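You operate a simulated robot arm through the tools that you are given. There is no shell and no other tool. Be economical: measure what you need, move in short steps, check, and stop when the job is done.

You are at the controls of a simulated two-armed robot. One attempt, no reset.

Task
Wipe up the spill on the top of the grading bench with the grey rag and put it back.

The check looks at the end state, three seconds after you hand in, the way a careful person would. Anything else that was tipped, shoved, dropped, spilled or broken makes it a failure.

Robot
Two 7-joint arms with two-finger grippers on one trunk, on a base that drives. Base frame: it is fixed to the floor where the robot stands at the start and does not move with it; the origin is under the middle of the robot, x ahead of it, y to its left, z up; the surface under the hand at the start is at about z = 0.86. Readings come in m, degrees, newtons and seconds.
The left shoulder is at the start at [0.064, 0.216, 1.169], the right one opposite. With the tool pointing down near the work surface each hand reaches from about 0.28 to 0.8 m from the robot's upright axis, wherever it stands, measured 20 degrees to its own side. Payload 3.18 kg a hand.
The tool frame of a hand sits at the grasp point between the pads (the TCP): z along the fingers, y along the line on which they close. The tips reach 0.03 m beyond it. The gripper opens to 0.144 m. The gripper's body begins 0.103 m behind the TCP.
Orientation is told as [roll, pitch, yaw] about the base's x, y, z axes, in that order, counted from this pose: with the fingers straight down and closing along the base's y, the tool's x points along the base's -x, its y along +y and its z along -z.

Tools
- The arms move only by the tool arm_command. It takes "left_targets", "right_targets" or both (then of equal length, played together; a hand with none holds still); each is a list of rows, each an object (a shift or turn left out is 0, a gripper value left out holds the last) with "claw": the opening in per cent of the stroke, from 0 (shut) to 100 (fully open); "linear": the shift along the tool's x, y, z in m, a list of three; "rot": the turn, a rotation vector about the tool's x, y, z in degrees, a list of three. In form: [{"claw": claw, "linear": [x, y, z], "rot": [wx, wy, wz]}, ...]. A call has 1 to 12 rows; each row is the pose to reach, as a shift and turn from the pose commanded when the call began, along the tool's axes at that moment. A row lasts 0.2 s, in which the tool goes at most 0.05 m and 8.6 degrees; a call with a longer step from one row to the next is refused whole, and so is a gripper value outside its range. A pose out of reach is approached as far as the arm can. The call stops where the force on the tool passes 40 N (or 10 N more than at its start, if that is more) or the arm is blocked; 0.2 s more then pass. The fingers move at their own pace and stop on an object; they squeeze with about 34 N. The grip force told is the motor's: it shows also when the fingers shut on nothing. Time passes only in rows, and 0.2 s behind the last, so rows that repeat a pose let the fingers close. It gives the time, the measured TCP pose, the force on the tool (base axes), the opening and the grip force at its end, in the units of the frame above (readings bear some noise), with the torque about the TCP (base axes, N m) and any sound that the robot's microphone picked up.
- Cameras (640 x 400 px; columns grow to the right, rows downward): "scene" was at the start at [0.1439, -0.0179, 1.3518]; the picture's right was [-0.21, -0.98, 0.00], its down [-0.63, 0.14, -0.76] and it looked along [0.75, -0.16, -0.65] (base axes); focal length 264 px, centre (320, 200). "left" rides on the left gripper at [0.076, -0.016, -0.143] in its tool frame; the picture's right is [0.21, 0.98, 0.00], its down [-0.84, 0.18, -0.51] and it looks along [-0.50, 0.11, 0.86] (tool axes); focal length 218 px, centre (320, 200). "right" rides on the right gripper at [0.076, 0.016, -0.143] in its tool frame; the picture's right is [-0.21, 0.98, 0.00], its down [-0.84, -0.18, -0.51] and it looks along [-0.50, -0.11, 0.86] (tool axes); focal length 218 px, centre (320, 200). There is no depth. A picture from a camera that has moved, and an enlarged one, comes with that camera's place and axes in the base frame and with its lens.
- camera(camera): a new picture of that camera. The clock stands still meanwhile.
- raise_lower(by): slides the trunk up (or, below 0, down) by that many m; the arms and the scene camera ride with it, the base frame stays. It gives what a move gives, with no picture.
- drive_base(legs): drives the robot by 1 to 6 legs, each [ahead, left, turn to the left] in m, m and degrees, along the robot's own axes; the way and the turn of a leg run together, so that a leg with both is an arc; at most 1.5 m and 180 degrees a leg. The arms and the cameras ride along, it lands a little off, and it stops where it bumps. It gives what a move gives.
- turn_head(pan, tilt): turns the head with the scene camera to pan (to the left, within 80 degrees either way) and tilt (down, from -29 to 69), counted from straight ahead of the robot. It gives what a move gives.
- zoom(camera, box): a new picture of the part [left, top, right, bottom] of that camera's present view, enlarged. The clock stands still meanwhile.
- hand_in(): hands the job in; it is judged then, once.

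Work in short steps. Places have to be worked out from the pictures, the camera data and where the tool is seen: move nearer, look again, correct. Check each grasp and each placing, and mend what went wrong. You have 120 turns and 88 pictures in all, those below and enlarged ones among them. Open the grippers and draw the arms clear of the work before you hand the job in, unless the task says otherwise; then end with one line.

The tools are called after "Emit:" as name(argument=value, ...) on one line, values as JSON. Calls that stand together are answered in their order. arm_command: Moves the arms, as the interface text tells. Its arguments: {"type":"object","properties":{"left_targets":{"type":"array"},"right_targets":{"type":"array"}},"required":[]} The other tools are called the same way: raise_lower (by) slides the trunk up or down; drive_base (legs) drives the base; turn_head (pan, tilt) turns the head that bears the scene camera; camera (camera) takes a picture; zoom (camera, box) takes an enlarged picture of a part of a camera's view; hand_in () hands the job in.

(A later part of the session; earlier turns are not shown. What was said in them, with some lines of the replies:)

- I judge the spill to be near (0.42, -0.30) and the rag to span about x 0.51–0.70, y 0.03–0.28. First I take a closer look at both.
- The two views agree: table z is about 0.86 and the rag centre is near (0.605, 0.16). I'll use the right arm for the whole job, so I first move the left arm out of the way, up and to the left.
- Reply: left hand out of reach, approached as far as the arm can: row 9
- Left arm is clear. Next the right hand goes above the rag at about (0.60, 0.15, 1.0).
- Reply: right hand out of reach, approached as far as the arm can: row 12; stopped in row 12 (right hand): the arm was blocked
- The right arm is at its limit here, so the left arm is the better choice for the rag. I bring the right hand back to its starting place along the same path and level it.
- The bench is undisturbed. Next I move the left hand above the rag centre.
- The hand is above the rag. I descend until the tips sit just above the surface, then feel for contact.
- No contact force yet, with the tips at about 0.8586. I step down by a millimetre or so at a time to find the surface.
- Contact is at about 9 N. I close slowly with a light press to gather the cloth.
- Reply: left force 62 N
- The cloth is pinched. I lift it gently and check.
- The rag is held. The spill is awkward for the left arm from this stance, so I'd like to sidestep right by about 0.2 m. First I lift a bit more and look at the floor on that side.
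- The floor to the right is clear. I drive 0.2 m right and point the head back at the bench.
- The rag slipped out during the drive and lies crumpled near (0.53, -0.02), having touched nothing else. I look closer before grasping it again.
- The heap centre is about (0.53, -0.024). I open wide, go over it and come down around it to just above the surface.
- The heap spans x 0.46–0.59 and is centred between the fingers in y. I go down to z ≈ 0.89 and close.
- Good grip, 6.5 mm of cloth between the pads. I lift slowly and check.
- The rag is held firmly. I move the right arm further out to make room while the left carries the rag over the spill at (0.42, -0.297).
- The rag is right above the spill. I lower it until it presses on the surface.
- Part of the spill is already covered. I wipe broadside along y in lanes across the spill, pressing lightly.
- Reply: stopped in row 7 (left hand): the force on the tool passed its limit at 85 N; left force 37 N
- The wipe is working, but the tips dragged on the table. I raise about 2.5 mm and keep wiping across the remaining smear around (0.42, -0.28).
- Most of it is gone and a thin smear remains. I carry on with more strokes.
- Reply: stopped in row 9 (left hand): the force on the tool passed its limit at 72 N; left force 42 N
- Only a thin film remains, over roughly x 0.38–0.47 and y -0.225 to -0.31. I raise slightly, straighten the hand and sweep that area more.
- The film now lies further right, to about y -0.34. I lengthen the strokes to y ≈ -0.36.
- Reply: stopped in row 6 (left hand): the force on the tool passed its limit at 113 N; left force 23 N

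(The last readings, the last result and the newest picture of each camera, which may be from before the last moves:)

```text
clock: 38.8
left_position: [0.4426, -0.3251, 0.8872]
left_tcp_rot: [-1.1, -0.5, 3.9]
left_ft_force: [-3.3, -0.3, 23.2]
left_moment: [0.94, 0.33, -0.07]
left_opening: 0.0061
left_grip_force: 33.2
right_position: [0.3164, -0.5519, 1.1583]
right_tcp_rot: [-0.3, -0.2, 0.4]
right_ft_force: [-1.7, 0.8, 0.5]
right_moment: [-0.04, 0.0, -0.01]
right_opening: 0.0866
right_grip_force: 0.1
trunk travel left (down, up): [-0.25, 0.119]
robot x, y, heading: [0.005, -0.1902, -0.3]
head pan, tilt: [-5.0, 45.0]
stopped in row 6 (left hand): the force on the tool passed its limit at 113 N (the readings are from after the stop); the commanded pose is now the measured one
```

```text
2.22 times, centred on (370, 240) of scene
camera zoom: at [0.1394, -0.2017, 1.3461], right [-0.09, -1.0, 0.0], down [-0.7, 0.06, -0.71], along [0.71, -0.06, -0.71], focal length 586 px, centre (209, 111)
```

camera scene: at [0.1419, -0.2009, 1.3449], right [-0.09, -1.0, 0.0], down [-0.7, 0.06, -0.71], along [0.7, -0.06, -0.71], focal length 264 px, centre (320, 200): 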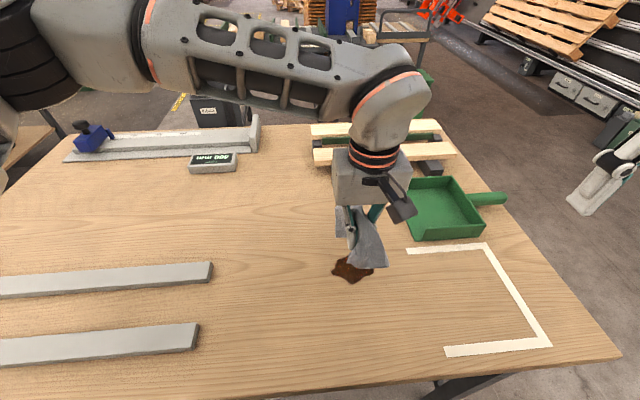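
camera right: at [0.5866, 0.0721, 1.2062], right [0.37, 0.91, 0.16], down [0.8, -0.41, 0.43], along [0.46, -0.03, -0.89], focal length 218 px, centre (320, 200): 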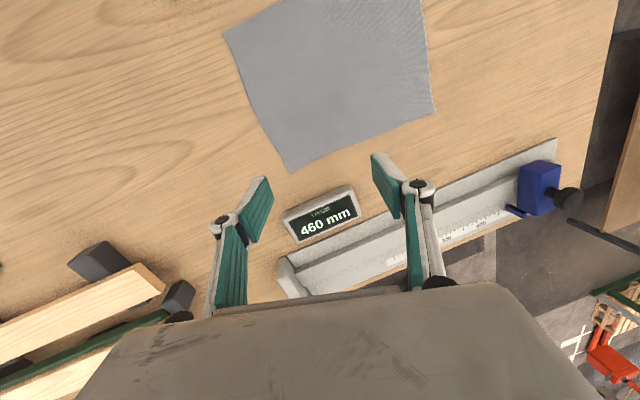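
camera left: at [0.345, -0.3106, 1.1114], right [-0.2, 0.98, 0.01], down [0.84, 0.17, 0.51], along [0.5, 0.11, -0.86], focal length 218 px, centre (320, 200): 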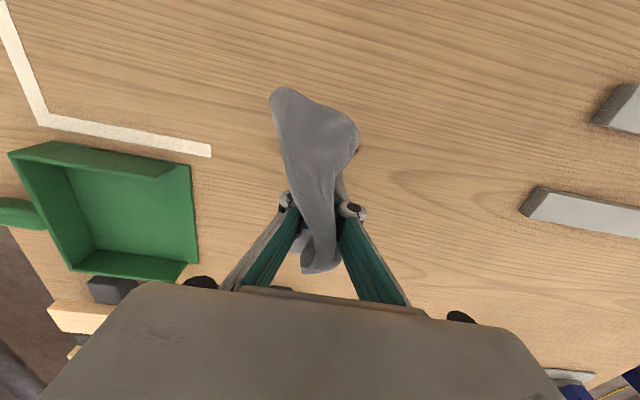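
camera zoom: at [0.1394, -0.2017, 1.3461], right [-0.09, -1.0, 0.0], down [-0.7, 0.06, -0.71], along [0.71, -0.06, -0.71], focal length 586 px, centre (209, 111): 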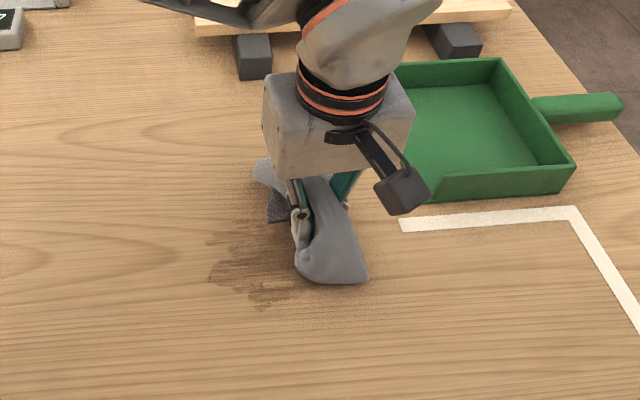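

The left arm hits its joint limit around y = -0.325, which tilts the hand into the table. I lift slightly, straighten the hand and sidestep 0.12 m further right to wipe comfortably.

Emit:
arm_command(left_targets=[{"linear": [0, 0.01, -0.02]}, {"linear": [0, 0.04, -0.04], "rot": [-1.1, 0.5, 3.9]}, {"linear": [0, 0.07, -0.04], "rot": [-1.1, 0.5, 3.9]}])

Emit:
drive_base(legs=[[0, -0.12, 0]])

Emit:
camera(camera="scene")

```text
clock: 39.6
left_position: [0.4387, -0.2543, 0.9228]
left_tcp_rot: [0.4, -0.1, -0.4]
left_ft_force: [0.9, 1.4, 3.5]
left_moment: [0.07, -0.04, 0.05]
left_opening: 0.0038
left_grip_force: 28.4
right_position: [0.3176, -0.552, 1.157]
right_tcp_rot: [-0.4, 0.0, 0.5]
right_ft_force: [-0.5, 0.0, 0.9]
right_moment: [-0.05, 0.02, -0.01]
right_opening: 0.0864
right_grip_force: 0.0
trunk travel left (down, up): [-0.25, 0.119]
robot x, y, heading: [0.0002, -0.1962, -0.1]
head pan, tilt: [-5.0, 45.0]
```

```text
clock: 41.3
left_position: [0.436, -0.3751, 0.9226]
left_tcp_rot: [0.5, 0.0, -0.5]
left_ft_force: [0.3, 1.0, 2.2]
left_moment: [0.0, 0.03, 0.0]
left_opening: 0.0044
left_grip_force: 32.8
right_position: [0.3165, -0.6717, 1.1576]
right_tcp_rot: [-0.4, 0.0, 0.6]
right_ft_force: [-0.1, 0.1, -0.2]
right_moment: [0.01, -0.01, 0.0]
right_opening: 0.0867
right_grip_force: 0.1
trunk travel left (down, up): [-0.25, 0.119]
robot x, y, heading: [0.0022, -0.3121, -0.4]
head pan, tilt: [-5.0, 45.0]
```

```text
56 pictures are left
camera scene: at [0.1424, -0.3212, 1.345], right [-0.09, -1.0, 0.0], down [-0.7, 0.06, -0.71], along [0.7, -0.06, -0.71], focal length 264 px, centre (320, 200)
```

scene: 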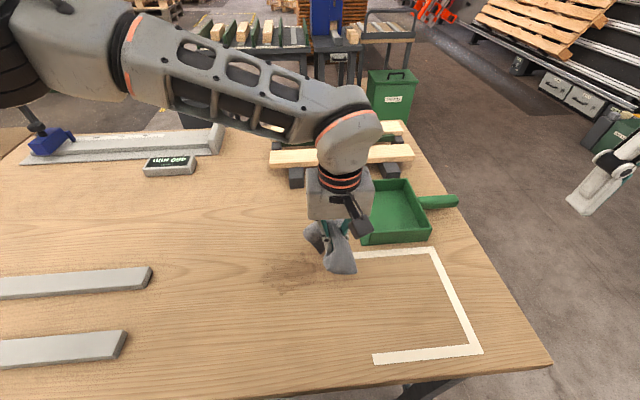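

Still held. I lower and wipe with long strokes, staying clear of the dustpan, which starts around y -0.43.

Emit:
arm_command(left_targets=[{"linear": [0.02, 0.015, 0.015]}, {"linear": [0.02, 0.015, 0.029]}, {"linear": [0.02, 0.015, 0.032]}, {"linear": [0.02, 0.055, 0.032]}, {"linear": [0.02, 0.095, 0.032]}, {"linear": [0.02, 0.135, 0.032]}, {"linear": [0.02, 0.17, 0.032]}, {"linear": [0.04, 0.17, 0.032]}, {"linear": [0.04, 0.13, 0.032]}, {"linear": [0.04, 0.09, 0.032]}, {"linear": [0.04, 0.05, 0.032]}, {"linear": [0.04, 0.015, 0.032]}])

Emit:
zoom(camera="scene", box=[210, 150, 410, 330])

```text
clock: 43.9
left_position: [0.3981, -0.3617, 0.8921]
left_tcp_rot: [0.5, 0.0, -0.5]
left_ft_force: [-0.7, 1.1, 0.8]
left_moment: [-0.11, -0.04, 0.04]
left_opening: 0.0057
left_grip_force: 38.4
right_position: [0.3168, -0.6718, 1.1569]
right_tcp_rot: [-0.4, -0.1, 0.3]
right_ft_force: [-0.1, 0.1, -0.5]
right_moment: [0.02, 0.02, 0.0]
right_opening: 0.0865
right_grip_force: 0.1
trunk travel left (down, up): [-0.25, 0.119]
robot x, y, heading: [-0.0, -0.3133, -0.1]
head pan, tilt: [-5.0, 45.0]
```

```text
2.22 times, centred on (310, 240) of scene
camera zoom: at [0.1422, -0.3216, 1.345], right [-0.09, -1.0, 0.0], down [-0.7, 0.06, -0.71], along [0.7, -0.06, -0.71], focal length 586 px, centre (342, 111)
```

zoom: 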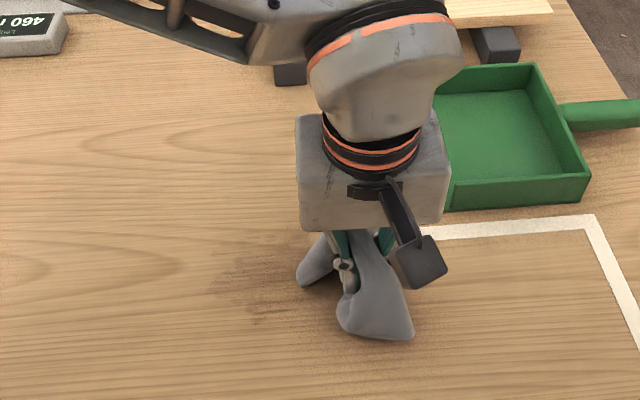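

The film is fading. More passes along lanes at x ≈ 0.42 and 0.45.

Emit:
arm_command(left_targets=[{"linear": [-0.02, 0.005, 0.001]}, {"linear": [-0.02, 0.045, 0.002]}, {"linear": [-0.02, 0.085, 0.002]}, {"linear": [-0.02, 0.125, 0.002]}, {"linear": [-0.02, 0.16, 0.002]}, {"linear": [-0.045, 0.16, 0.002]}, {"linear": [-0.045, 0.12, 0.002]}, {"linear": [-0.045, 0.08, 0.002]}, {"linear": [-0.045, 0.04, 0.002]}, {"linear": [-0.045, 0.015, 0.002]}, {"linear": [-0.02, 0.015, 0.002]}, {"linear": [0.0, 0.015, 0.002]}])

Emit:
arm_command(left_targets=[{"linear": [0, 0.04, 0]}, {"linear": [0, 0.08, 0]}, {"linear": [0, 0.12, 0]}, {"linear": [0, 0.15, 0]}, {"linear": [-0.03, 0.15, 0]}, {"linear": [-0.03, 0.11, 0]}, {"linear": [-0.03, 0.07, 0]}, {"linear": [-0.03, 0.03, 0]}, {"linear": [-0.03, -0.01, 0]}])

Emit:
zoom(camera="scene", box=[210, 150, 410, 330])

```text
clock: 46.5
left_position: [0.3974, -0.3434, 0.8905]
left_tcp_rot: [0.4, -0.1, -0.5]
left_ft_force: [-0.2, -1.0, 1.7]
left_moment: [0.07, -0.02, -0.01]
left_opening: 0.0046
left_grip_force: 30.5
right_position: [0.3175, -0.6705, 1.1568]
right_tcp_rot: [-0.3, -0.1, 0.4]
right_ft_force: [0.1, -0.1, 0.2]
right_moment: [0.01, 0.04, -0.01]
right_opening: 0.0863
right_grip_force: 0.0
trunk travel left (down, up): [-0.25, 0.119]
robot x, y, heading: [-0.0028, -0.3134, -0.2]
head pan, tilt: [-5.0, 45.0]
```

```text
clock: 48.5
left_position: [0.4243, -0.356, 0.8893]
left_tcp_rot: [0.2, -0.1, -0.6]
left_ft_force: [-1.8, 1.4, 29.0]
left_moment: [-0.46, 0.06, 0.01]
left_opening: 0.0046
left_grip_force: 35.6
right_position: [0.3167, -0.671, 1.1574]
right_tcp_rot: [-0.3, 0.0, 0.4]
right_ft_force: [-0.9, -0.8, -0.9]
right_moment: [0.04, 0.0, 0.0]
right_opening: 0.0865
right_grip_force: 0.2
trunk travel left (down, up): [-0.25, 0.119]
robot x, y, heading: [-0.0021, -0.3121, -0.2]
head pan, tilt: [-5.0, 45.0]
```

```text
2.22 times, centred on (310, 240) of scene
camera zoom: at [0.1419, -0.3216, 1.345], right [-0.09, -1.0, 0.0], down [-0.7, 0.06, -0.71], along [0.7, -0.06, -0.71], focal length 586 px, centre (342, 111)
```

zoom: 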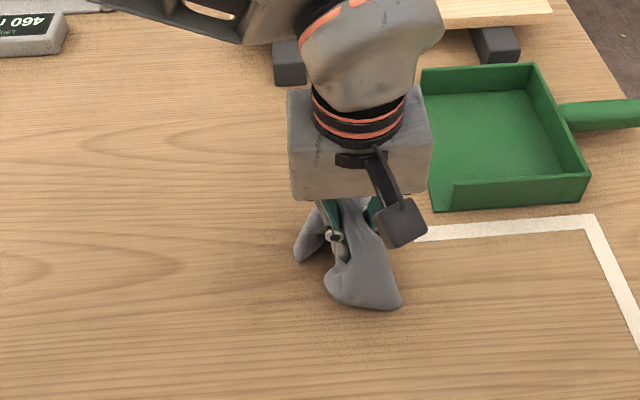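

It looks almost clean. I lift the rag and move it left to inspect the area, on the way back toward the rag's place.

Emit:
arm_command(left_targets=[{"linear": [0, 0, -0.02]}, {"linear": [0, 0.02, -0.05]}, {"linear": [-0.01, 0.06, -0.08]}, {"linear": [-0.02, 0.1, -0.09]}, {"linear": [-0.03, 0.14, -0.09]}, {"linear": [-0.04, 0.18, -0.09]}])

Emit:
zoom(camera="scene", box=[210, 190, 410, 330])

Emit:
camera(camera="scene")

```text
refused: row 3 steps farther than a row can; nothing moved
```

```text
2.86 times, centred on (310, 260) of scene
camera zoom: at [0.1419, -0.3216, 1.345], right [-0.09, -1.0, 0.0], down [-0.7, 0.06, -0.71], along [0.7, -0.06, -0.71], focal length 754 px, centre (349, 29)
```

zoom: 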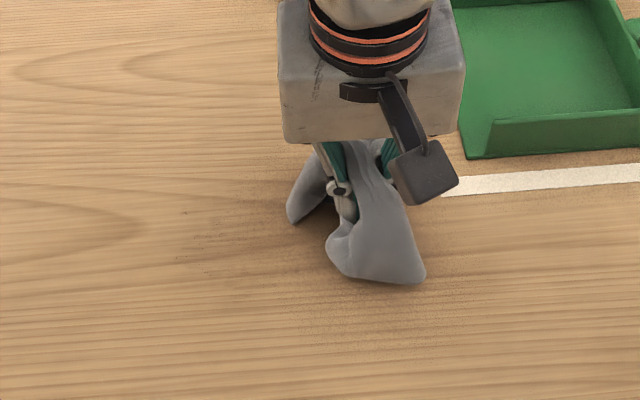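

```text
52 pictures are left
camera scene: at [0.1419, -0.3216, 1.345], right [-0.09, -1.0, 0.0], down [-0.7, 0.06, -0.71], along [0.7, -0.06, -0.71], focal length 264 px, centre (320, 200)
```

scene: 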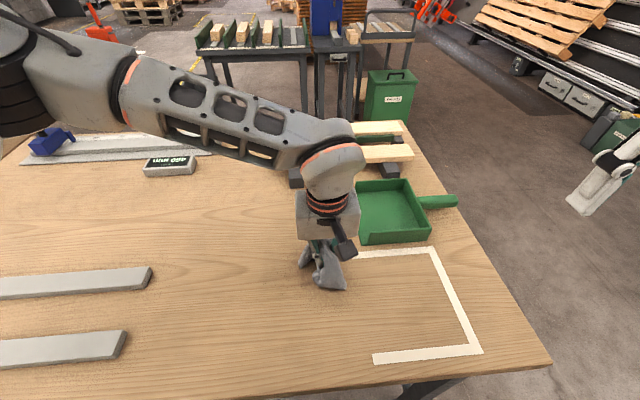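

A few faint traces remain around (0.45, -0.28). I make a few more passes there.

Emit:
arm_command(left_targets=[{"linear": [-0.01, 0.04, -0.001]}, {"linear": [-0.03, 0.05, -0.001]}, {"linear": [-0.03, 0.09, -0.001]}, {"linear": [-0.03, 0.13, -0.001]}, {"linear": [-0.03, 0.15, -0.001]}, {"linear": [-0.055, 0.15, -0.001]}, {"linear": [-0.055, 0.11, -0.001]}, {"linear": [-0.055, 0.07, -0.001]}, {"linear": [-0.055, 0.04, -0.001]}, {"linear": [-0.02, 0.04, -0.001]}, {"linear": [-0.02, 0.085, -0.001]}, {"linear": [-0.02, 0.13, -0.001]}])

Emit:
arm_command(left_targets=[{"linear": [-0.02, 0.02, 0]}, {"linear": [-0.02, -0.02, 0]}, {"linear": [-0.02, -0.06, 0]}, {"linear": [-0.02, -0.09, 0]}, {"linear": [0.02, -0.09, 0]}, {"linear": [0.02, -0.05, 0]}, {"linear": [0.02, -0.01, 0]}, {"linear": [0.02, 0.02, 0]}, {"linear": [0.02, 0.02, -0.04]}, {"linear": [0.0, 0.05, -0.07]}, {"linear": [0, 0.09, -0.09]}, {"linear": [0, 0.12, -0.09]}])

Emit:
zoom(camera="scene", box=[210, 190, 410, 330])

Emit:
camera(camera="scene")

```text
clock: 51.1
left_position: [0.4448, -0.2208, 0.8928]
left_tcp_rot: [0.5, 0.0, -0.5]
left_ft_force: [0.5, -0.5, 0.3]
left_moment: [-0.01, -0.05, -0.01]
left_opening: 0.0068
left_grip_force: 29.9
right_position: [0.3165, -0.67, 1.157]
right_tcp_rot: [-0.4, 0.0, 0.4]
right_ft_force: [0.5, 0.3, -0.6]
right_moment: [-0.02, 0.0, 0.03]
right_opening: 0.0863
right_grip_force: 0.1
trunk travel left (down, up): [-0.25, 0.119]
robot x, y, heading: [-0.0009, -0.309, -0.4]
head pan, tilt: [-5.0, 45.0]
```

```text
clock: 53.7
left_position: [0.4494, -0.1025, 0.9812]
left_tcp_rot: [0.4, -0.1, -0.5]
left_ft_force: [1.1, -0.2, -1.1]
left_moment: [-0.03, -0.02, 0.04]
left_opening: 0.0062
left_grip_force: 29.0
right_position: [0.3181, -0.6706, 1.1567]
right_tcp_rot: [-0.5, 0.0, 0.4]
right_ft_force: [-0.6, 0.4, -0.4]
right_moment: [-0.01, 0.02, 0.0]
right_opening: 0.0865
right_grip_force: 0.1
trunk travel left (down, up): [-0.25, 0.119]
robot x, y, heading: [0.0016, -0.3155, -0.4]
head pan, tilt: [-5.0, 45.0]
```

```text
2.86 times, centred on (310, 260) of scene
camera zoom: at [0.1426, -0.3198, 1.3449], right [-0.09, -1.0, 0.0], down [-0.7, 0.06, -0.71], along [0.7, -0.06, -0.71], focal length 754 px, centre (349, 29)
```

zoom: 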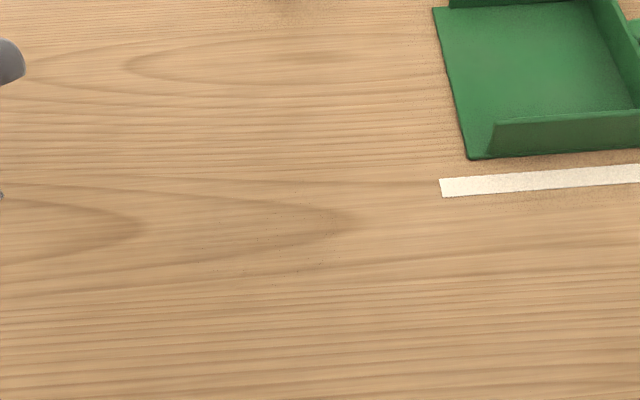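

```text
50 pictures are left
camera scene: at [0.1426, -0.3198, 1.3449], right [-0.09, -1.0, 0.0], down [-0.7, 0.06, -0.71], along [0.7, -0.06, -0.71], focal length 264 px, centre (320, 200)
```

scene: 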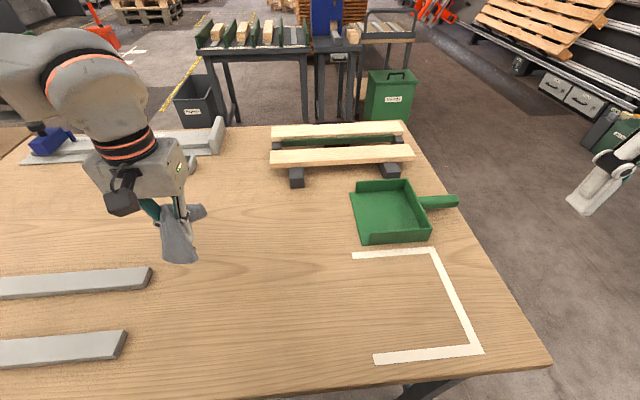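

Practically clean. I zoom in tighter to check the tiny dots.

Emit:
zoom(camera="scene", box=[255, 235, 335, 290])

```text
7.27 times, centred on (295, 262) of scene
camera zoom: at [0.1426, -0.3198, 1.3449], right [-0.09, -1.0, 0.0], down [-0.7, 0.06, -0.71], along [0.7, -0.06, -0.71], focal length 1918 px, centre (502, -254)
```

zoom: 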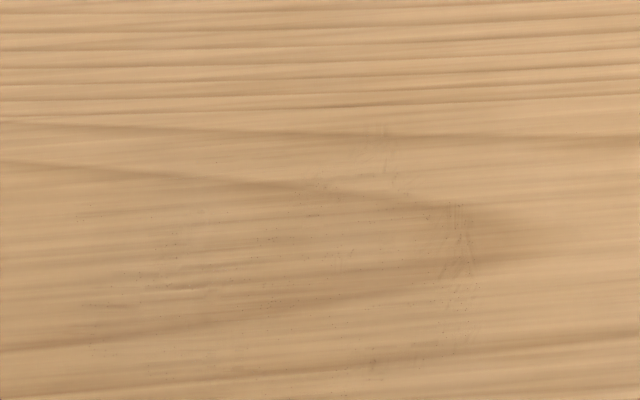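

Only barely visible specks remain over the old area. I make one more set of passes to be sure.

Emit:
arm_command(left_targets=[{"linear": [0, -0.04, 0]}, {"linear": [0, -0.08, 0.02]}, {"linear": [0, -0.1, 0.06]}, {"linear": [0, -0.1, 0.085]}, {"linear": [0, -0.11, 0.091]}, {"linear": [0, -0.15, 0.0915]}, {"linear": [0, -0.19, 0.0915]}, {"linear": [0, -0.23, 0.0915]}, {"linear": [0, -0.25, 0.0915]}, {"linear": [0.02, -0.25, 0.0915]}, {"linear": [0.02, -0.21, 0.0915]}, {"linear": [0.02, -0.17, 0.0915]}])

Emit:
arm_command(left_targets=[{"linear": [0, 0.04, 0]}, {"linear": [0, 0.065, 0]}, {"linear": [0.02, 0.065, 0]}, {"linear": [0.02, 0.025, 0]}, {"linear": [0.02, -0.015, 0]}, {"linear": [0.02, -0.055, 0]}, {"linear": [0.02, -0.08, 0]}, {"linear": [0.04, -0.08, 0]}, {"linear": [0.04, -0.04, 0]}, {"linear": [0.04, 0.0, 0]}, {"linear": [0.04, 0.04, 0]}, {"linear": [0.04, 0.065, 0]}])

Emit:
arm_command(left_targets=[{"linear": [-0.03, 0, 0]}, {"linear": [-0.03, -0.04, 0]}, {"linear": [-0.03, -0.08, 0]}, {"linear": [-0.03, -0.12, 0]}, {"linear": [-0.03, -0.145, 0]}, {"linear": [-0.01, -0.145, 0]}, {"linear": [-0.01, -0.105, 0]}, {"linear": [-0.01, -0.065, 0]}, {"linear": [-0.01, -0.025, 0]}, {"linear": [-0.01, 0.0, 0]}, {"linear": [-0.02, 0.0, -0.04]}, {"linear": [-0.03, 0.03, -0.07]}])

Emit:
arm_command(left_targets=[{"linear": [-0.01, 0.04, -0.02]}, {"linear": [-0.02, 0.08, -0.03]}, {"linear": [-0.02, 0.1, -0.03]}])

Emit:
zoom(camera="scene", box=[235, 225, 355, 307])

Emit:
camera(camera="scene")

```text
clock: 56.3
left_position: [0.4275, -0.2739, 0.8898]
left_tcp_rot: [0.5, 0.0, -0.4]
left_ft_force: [-0.2, 0.7, 24.8]
left_moment: [-0.59, -0.11, -0.02]
left_opening: 0.004
left_grip_force: 33.0
right_position: [0.3157, -0.6712, 1.1569]
right_tcp_rot: [-0.5, -0.1, 0.3]
right_ft_force: [-0.7, -0.6, -0.8]
right_moment: [-0.03, 0.0, -0.03]
right_opening: 0.0866
right_grip_force: 0.1
trunk travel left (down, up): [-0.25, 0.119]
robot x, y, heading: [0.0036, -0.3117, -0.4]
head pan, tilt: [-5.0, 45.0]
```

```text
clock: 58.9
left_position: [0.387, -0.2068, 0.8898]
left_tcp_rot: [0.5, 0.0, -0.4]
left_ft_force: [0.3, -0.4, 0.9]
left_moment: [0.17, 0.0, 0.04]
left_opening: 0.0075
left_grip_force: 39.2
right_position: [0.3185, -0.6708, 1.1575]
right_tcp_rot: [-0.4, 0.0, 0.4]
right_ft_force: [-0.5, -0.3, -0.6]
right_moment: [-0.02, 0.0, -0.03]
right_opening: 0.0863
right_grip_force: 0.1
trunk travel left (down, up): [-0.25, 0.119]
robot x, y, heading: [0.0016, -0.3108, -0.4]
head pan, tilt: [-5.0, 45.0]
```

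```text
clock: 61.5
left_position: [0.4185, -0.1777, 0.9613]
left_tcp_rot: [0.4, -0.1, -0.5]
left_ft_force: [-0.8, -0.1, -1.2]
left_moment: [-0.12, -0.07, 0.01]
left_opening: 0.0062
left_grip_force: 40.4
right_position: [0.3181, -0.6696, 1.1575]
right_tcp_rot: [-0.4, 0.0, 0.5]
right_ft_force: [-0.3, 0.3, 0.0]
right_moment: [-0.03, -0.01, -0.03]
right_opening: 0.0864
right_grip_force: 0.0
trunk travel left (down, up): [-0.25, 0.119]
robot x, y, heading: [0.0006, -0.3115, -0.3]
head pan, tilt: [-5.0, 45.0]
```

```text
clock: 62.3
left_position: [0.4403, -0.0784, 0.9906]
left_tcp_rot: [0.5, -0.1, -0.5]
left_ft_force: [-0.2, 2.1, 0.7]
left_moment: [-0.07, 0.05, 0.02]
left_opening: 0.0033
left_grip_force: 32.3
right_position: [0.3161, -0.6693, 1.1561]
right_tcp_rot: [-0.4, 0.0, 0.4]
right_ft_force: [-0.6, 0.0, 0.1]
right_moment: [-0.03, -0.02, 0.0]
right_opening: 0.0866
right_grip_force: 0.0
trunk travel left (down, up): [-0.25, 0.119]
robot x, y, heading: [0.0018, -0.3127, -0.3]
head pan, tilt: [-5.0, 45.0]
```

```text
4.88 times, centred on (295, 266) of scene
camera zoom: at [0.1421, -0.3199, 1.345], right [-0.09, -1.0, 0.0], down [-0.7, 0.06, -0.71], along [0.7, -0.06, -0.71], focal length 1287 px, centre (442, -122)
```

zoom: 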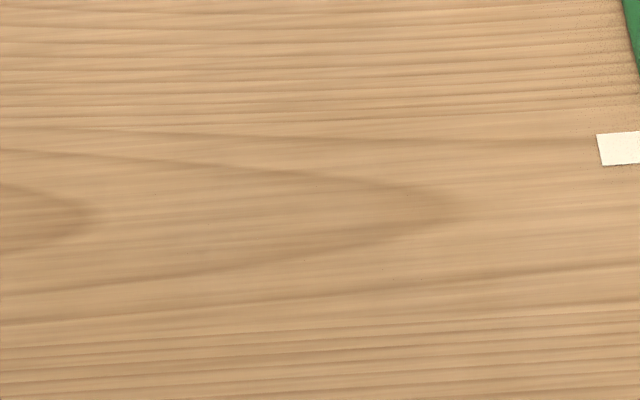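

```text
47 pictures are left
camera scene: at [0.1421, -0.3199, 1.345], right [-0.09, -1.0, 0.0], down [-0.7, 0.06, -0.71], along [0.7, -0.06, -0.71], focal length 264 px, centre (320, 200)
```

scene: 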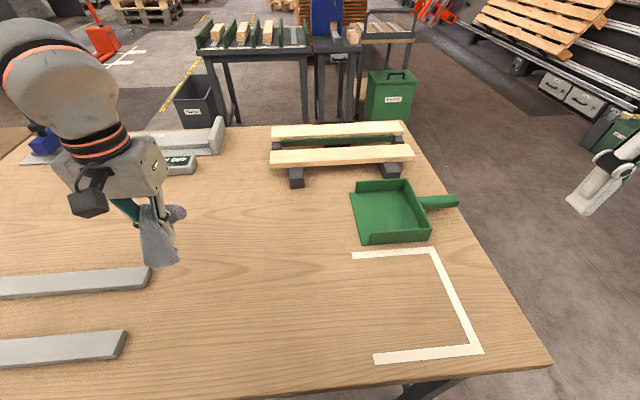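

The spot is clean. I raise the rag clear of the bars at (0.60, -0.15) and drive back left to the starting stance, which puts the hand over the rag's old place.

Emit:
arm_command(left_targets=[{"linear": [-0.02, 0, -0.03]}, {"linear": [-0.05, -0.015, -0.05]}, {"linear": [-0.085, -0.03, -0.05]}, {"linear": [-0.12, -0.05, -0.05]}, {"linear": [-0.145, -0.06, -0.05]}, {"linear": [-0.16, -0.07, -0.05]}])

Emit:
drive_base(legs=[[0, 0.155, 0.15]])

Emit:
camera(camera="scene")

```text
clock: 63.7
left_position: [0.5999, -0.1523, 1.039]
left_tcp_rot: [0.5, 0.0, -0.5]
left_ft_force: [-0.3, -0.1, 1.6]
left_moment: [0.03, 0.03, 0.03]
left_opening: 0.0042
left_grip_force: 35.7
right_position: [0.317, -0.6714, 1.1561]
right_tcp_rot: [-0.3, 0.0, 0.5]
right_ft_force: [0.2, 0.2, 0.3]
right_moment: [-0.01, -0.03, 0.01]
right_opening: 0.0863
right_grip_force: 0.2
trunk travel left (down, up): [-0.25, 0.119]
robot x, y, heading: [-0.0012, -0.31, -0.5]
head pan, tilt: [-5.0, 45.0]
```

```text
clock: 65.7
left_position: [0.5979, 0.0057, 1.0399]
left_tcp_rot: [0.5, -0.2, -0.3]
left_ft_force: [0.0, -0.1, 1.4]
left_moment: [-0.01, 0.01, 0.0]
left_opening: 0.0046
left_grip_force: 35.8
right_position: [0.3179, -0.5149, 1.1563]
right_tcp_rot: [-0.2, 0.0, 0.4]
right_ft_force: [-0.5, -0.2, -1.2]
right_moment: [-0.01, 0.0, 0.0]
right_opening: 0.0867
right_grip_force: 0.1
trunk travel left (down, up): [-0.25, 0.119]
robot x, y, heading: [0.0019, -0.157, -0.2]
head pan, tilt: [-5.0, 45.0]
```

```text
46 pictures are left
camera scene: at [0.1426, -0.165, 1.345], right [-0.09, -1.0, 0.0], down [-0.7, 0.06, -0.71], along [0.7, -0.06, -0.71], focal length 264 px, centre (320, 200)
```

scene: 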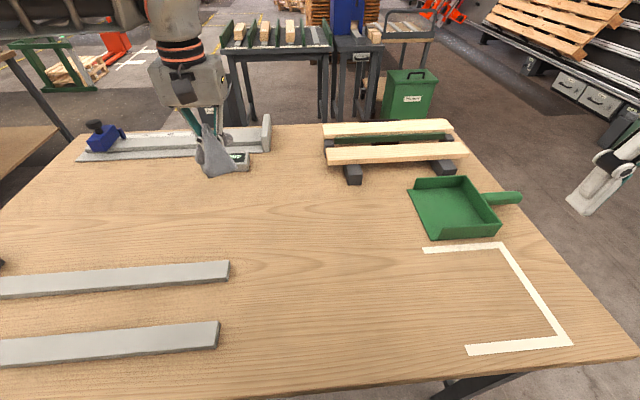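

The rag is held and everything is undisturbed. I drive the remaining 0.155 m left.

Emit:
drive_base(legs=[[0, 0.155, 0.1]])

Emit:
camera(camera="scene")

Emit:
camera(camera="left")

```text
clock: 67.7
left_position: [0.5999, 0.1609, 1.0407]
left_tcp_rot: [0.4, 0.0, -0.4]
left_ft_force: [-0.4, -0.9, -1.8]
left_moment: [0.06, -0.04, -0.03]
left_opening: 0.0072
left_grip_force: 39.3
right_position: [0.3179, -0.3594, 1.157]
right_tcp_rot: [-0.3, 0.1, 0.5]
right_ft_force: [0.4, 0.5, -0.1]
right_moment: [-0.01, 0.0, 0.0]
right_opening: 0.0866
right_grip_force: 0.1
trunk travel left (down, up): [-0.25, 0.119]
robot x, y, heading: [0.0009, 0.001, 0.1]
head pan, tilt: [-5.0, 45.0]
```

```text
45 pictures are left
camera scene: at [0.1426, -0.0093, 1.345], right [-0.09, -1.0, 0.0], down [-0.7, 0.06, -0.71], along [0.7, -0.06, -0.71], focal length 264 px, centre (320, 200)
```

scene: 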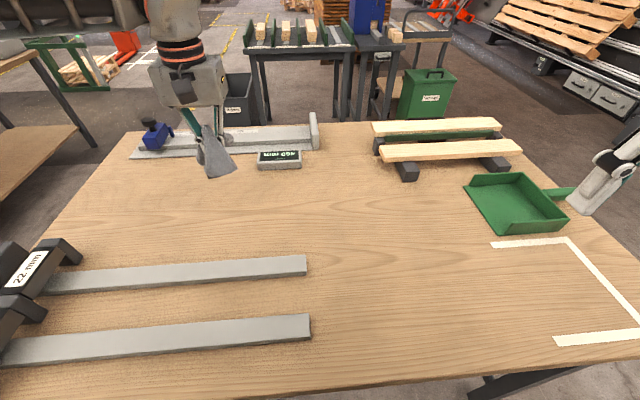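

```text
44 pictures are left
camera left: at [0.5221, 0.1432, 1.1837], right [-0.2, 0.98, 0.01], down [0.84, 0.17, 0.51], along [0.5, 0.11, -0.86], focal length 218 px, centre (320, 200)
```

left: 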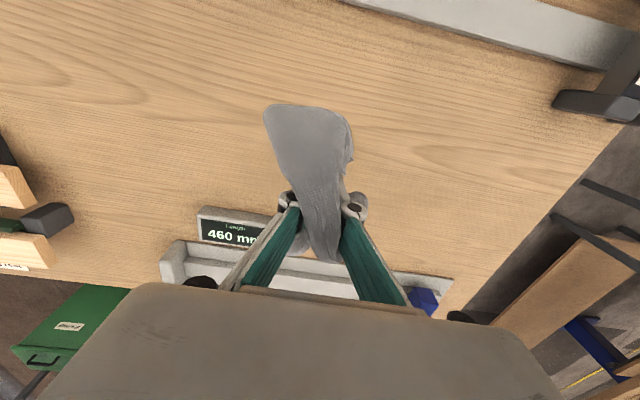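

The hand is over the rag's old place (0.60, 0.16). I lower until the rag rests on the bench, then open.

Emit:
arm_command(left_targets=[{"linear": [0, 0, 0.04]}, {"linear": [0, 0, 0.08]}, {"linear": [0, 0, 0.115]}, {"linear": [0, 0, 0.138]}, {"linear": [0, 0, 0.148]}, {"linear": [0, 0, 0.148]}, {"linear": [0, 0, 0.148], "claw": 20}, {"linear": [0, 0, 0.146], "claw": 45}, {"linear": [0, 0, 0.146], "claw": 70}, {"linear": [0, 0, 0.146], "claw": 70}])

Emit:
camera(camera="left")

Emit:
zoom(camera="scene", box=[120, 100, 340, 260])

```text
clock: 69.9
left_position: [0.5986, 0.1623, 0.894]
left_tcp_rot: [0.5, 0.0, -0.3]
left_ft_force: [-0.3, -0.1, -0.1]
left_moment: [-0.04, -0.04, 0.0]
left_opening: 0.1008
left_grip_force: 0.0
right_position: [0.318, -0.3594, 1.1563]
right_tcp_rot: [-0.3, 0.1, 0.5]
right_ft_force: [-0.6, -0.6, -0.5]
right_moment: [0.0, -0.04, 0.0]
right_opening: 0.0867
right_grip_force: 0.1
trunk travel left (down, up): [-0.25, 0.119]
robot x, y, heading: [-0.0002, -0.002, -0.3]
head pan, tilt: [-5.0, 45.0]
```

```text
43 pictures are left
camera left: at [0.5223, 0.1445, 1.0375], right [-0.2, 0.98, 0.01], down [0.84, 0.17, 0.51], along [0.5, 0.11, -0.86], focal length 218 px, centre (320, 200)
```

left: 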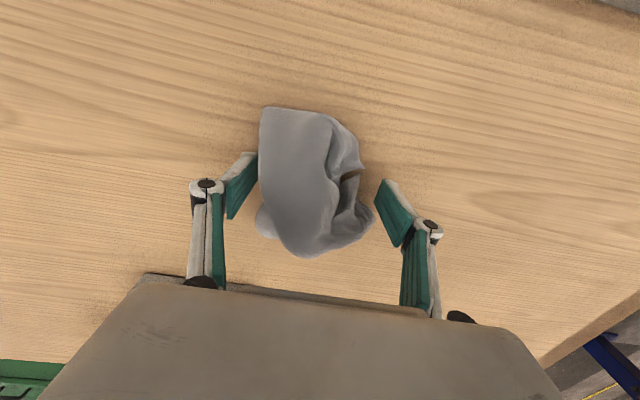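

```text
2.50 times, centred on (230, 180) of scene
camera zoom: at [0.1428, -0.0095, 1.345], right [-0.09, -1.0, 0.0], down [-0.7, 0.06, -0.71], along [0.7, -0.06, -0.71], focal length 659 px, centre (545, 250)
```

zoom: 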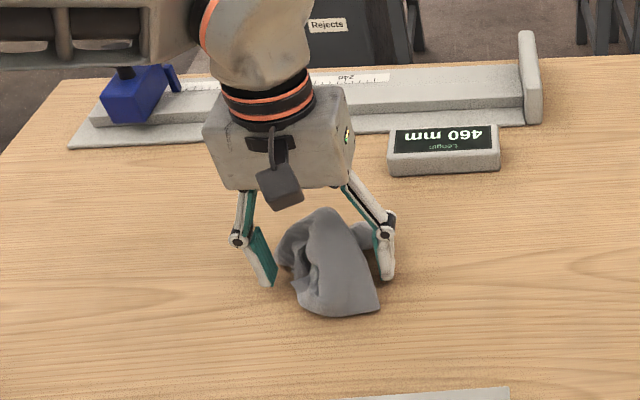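

Released. I open fully, lift straight up and draw back, then check.

Emit:
arm_command(left_targets=[{"claw": 90}, {"linear": [0, 0, -0.02]}, {"linear": [0, 0, -0.05]}, {"linear": [0, 0, -0.09]}, {"linear": [0, 0, -0.13]}, {"linear": [0.03, 0.02, -0.16]}, {"linear": [0.07, 0.04, -0.18]}, {"linear": [0.11, 0.06, -0.2]}, {"linear": [0.15, 0.08, -0.22]}, {"linear": [0.19, 0.1, -0.24]}, {"linear": [0.23, 0.12, -0.25]}, {"linear": [0.27, 0.14, -0.25]}])

Emit:
camera(camera="scene")

Emit:
zoom(camera="scene", box=[120, 100, 340, 260])

```text
clock: 72.5
left_position: [0.3275, 0.3017, 1.1439]
left_tcp_rot: [0.3, 0.0, -0.3]
left_ft_force: [-1.0, 0.4, 0.1]
left_moment: [-0.03, -0.02, 0.0]
left_opening: 0.1297
left_grip_force: 0.0
right_position: [0.3179, -0.3577, 1.1564]
right_tcp_rot: [-0.3, -0.2, 0.6]
right_ft_force: [-1.3, 0.3, 0.0]
right_moment: [-0.03, -0.02, -0.01]
right_opening: 0.0864
right_grip_force: 0.1
trunk travel left (down, up): [-0.25, 0.119]
robot x, y, heading: [-0.0009, -0.0038, -0.3]
head pan, tilt: [-5.0, 45.0]
```

```text
41 pictures are left
camera scene: at [0.1419, -0.0086, 1.3451], right [-0.09, -1.0, 0.0], down [-0.7, 0.06, -0.71], along [0.7, -0.06, -0.71], focal length 264 px, centre (320, 200)
```

scene: 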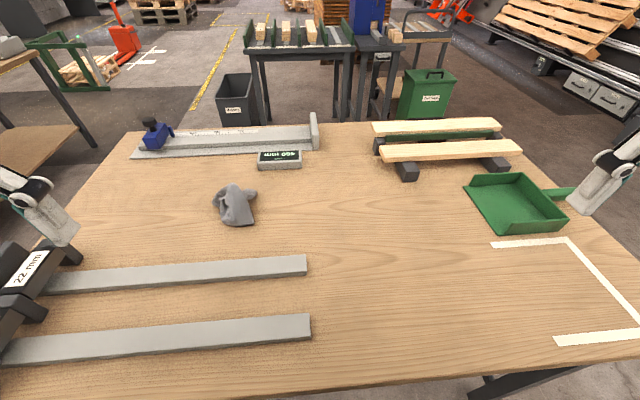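

```text
2.50 times, centred on (230, 180) of scene
camera zoom: at [0.1419, -0.0086, 1.3451], right [-0.09, -1.0, 0.0], down [-0.7, 0.06, -0.71], along [0.7, -0.06, -0.71], focal length 659 px, centre (545, 250)
```

zoom: 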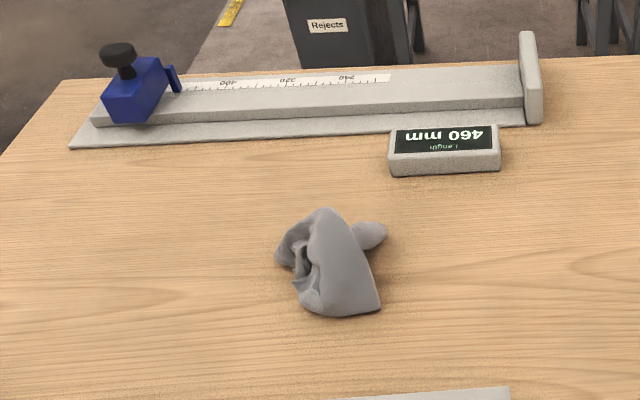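

The rag rests at the centre of its old place, the spill area is clean, nothing else has shifted, and both arms are clear with open grippers. I hand in.

Emit:
hand_in()

```text
The job is handed in.
```

I wiped up the spill with the grey rag and put the rag back at its original spot; it is bunched up there, not flat as it was. The rag slipped from the gripper once on the way and landed on the bench without touching anything; the last pictures show nothing else out of place.
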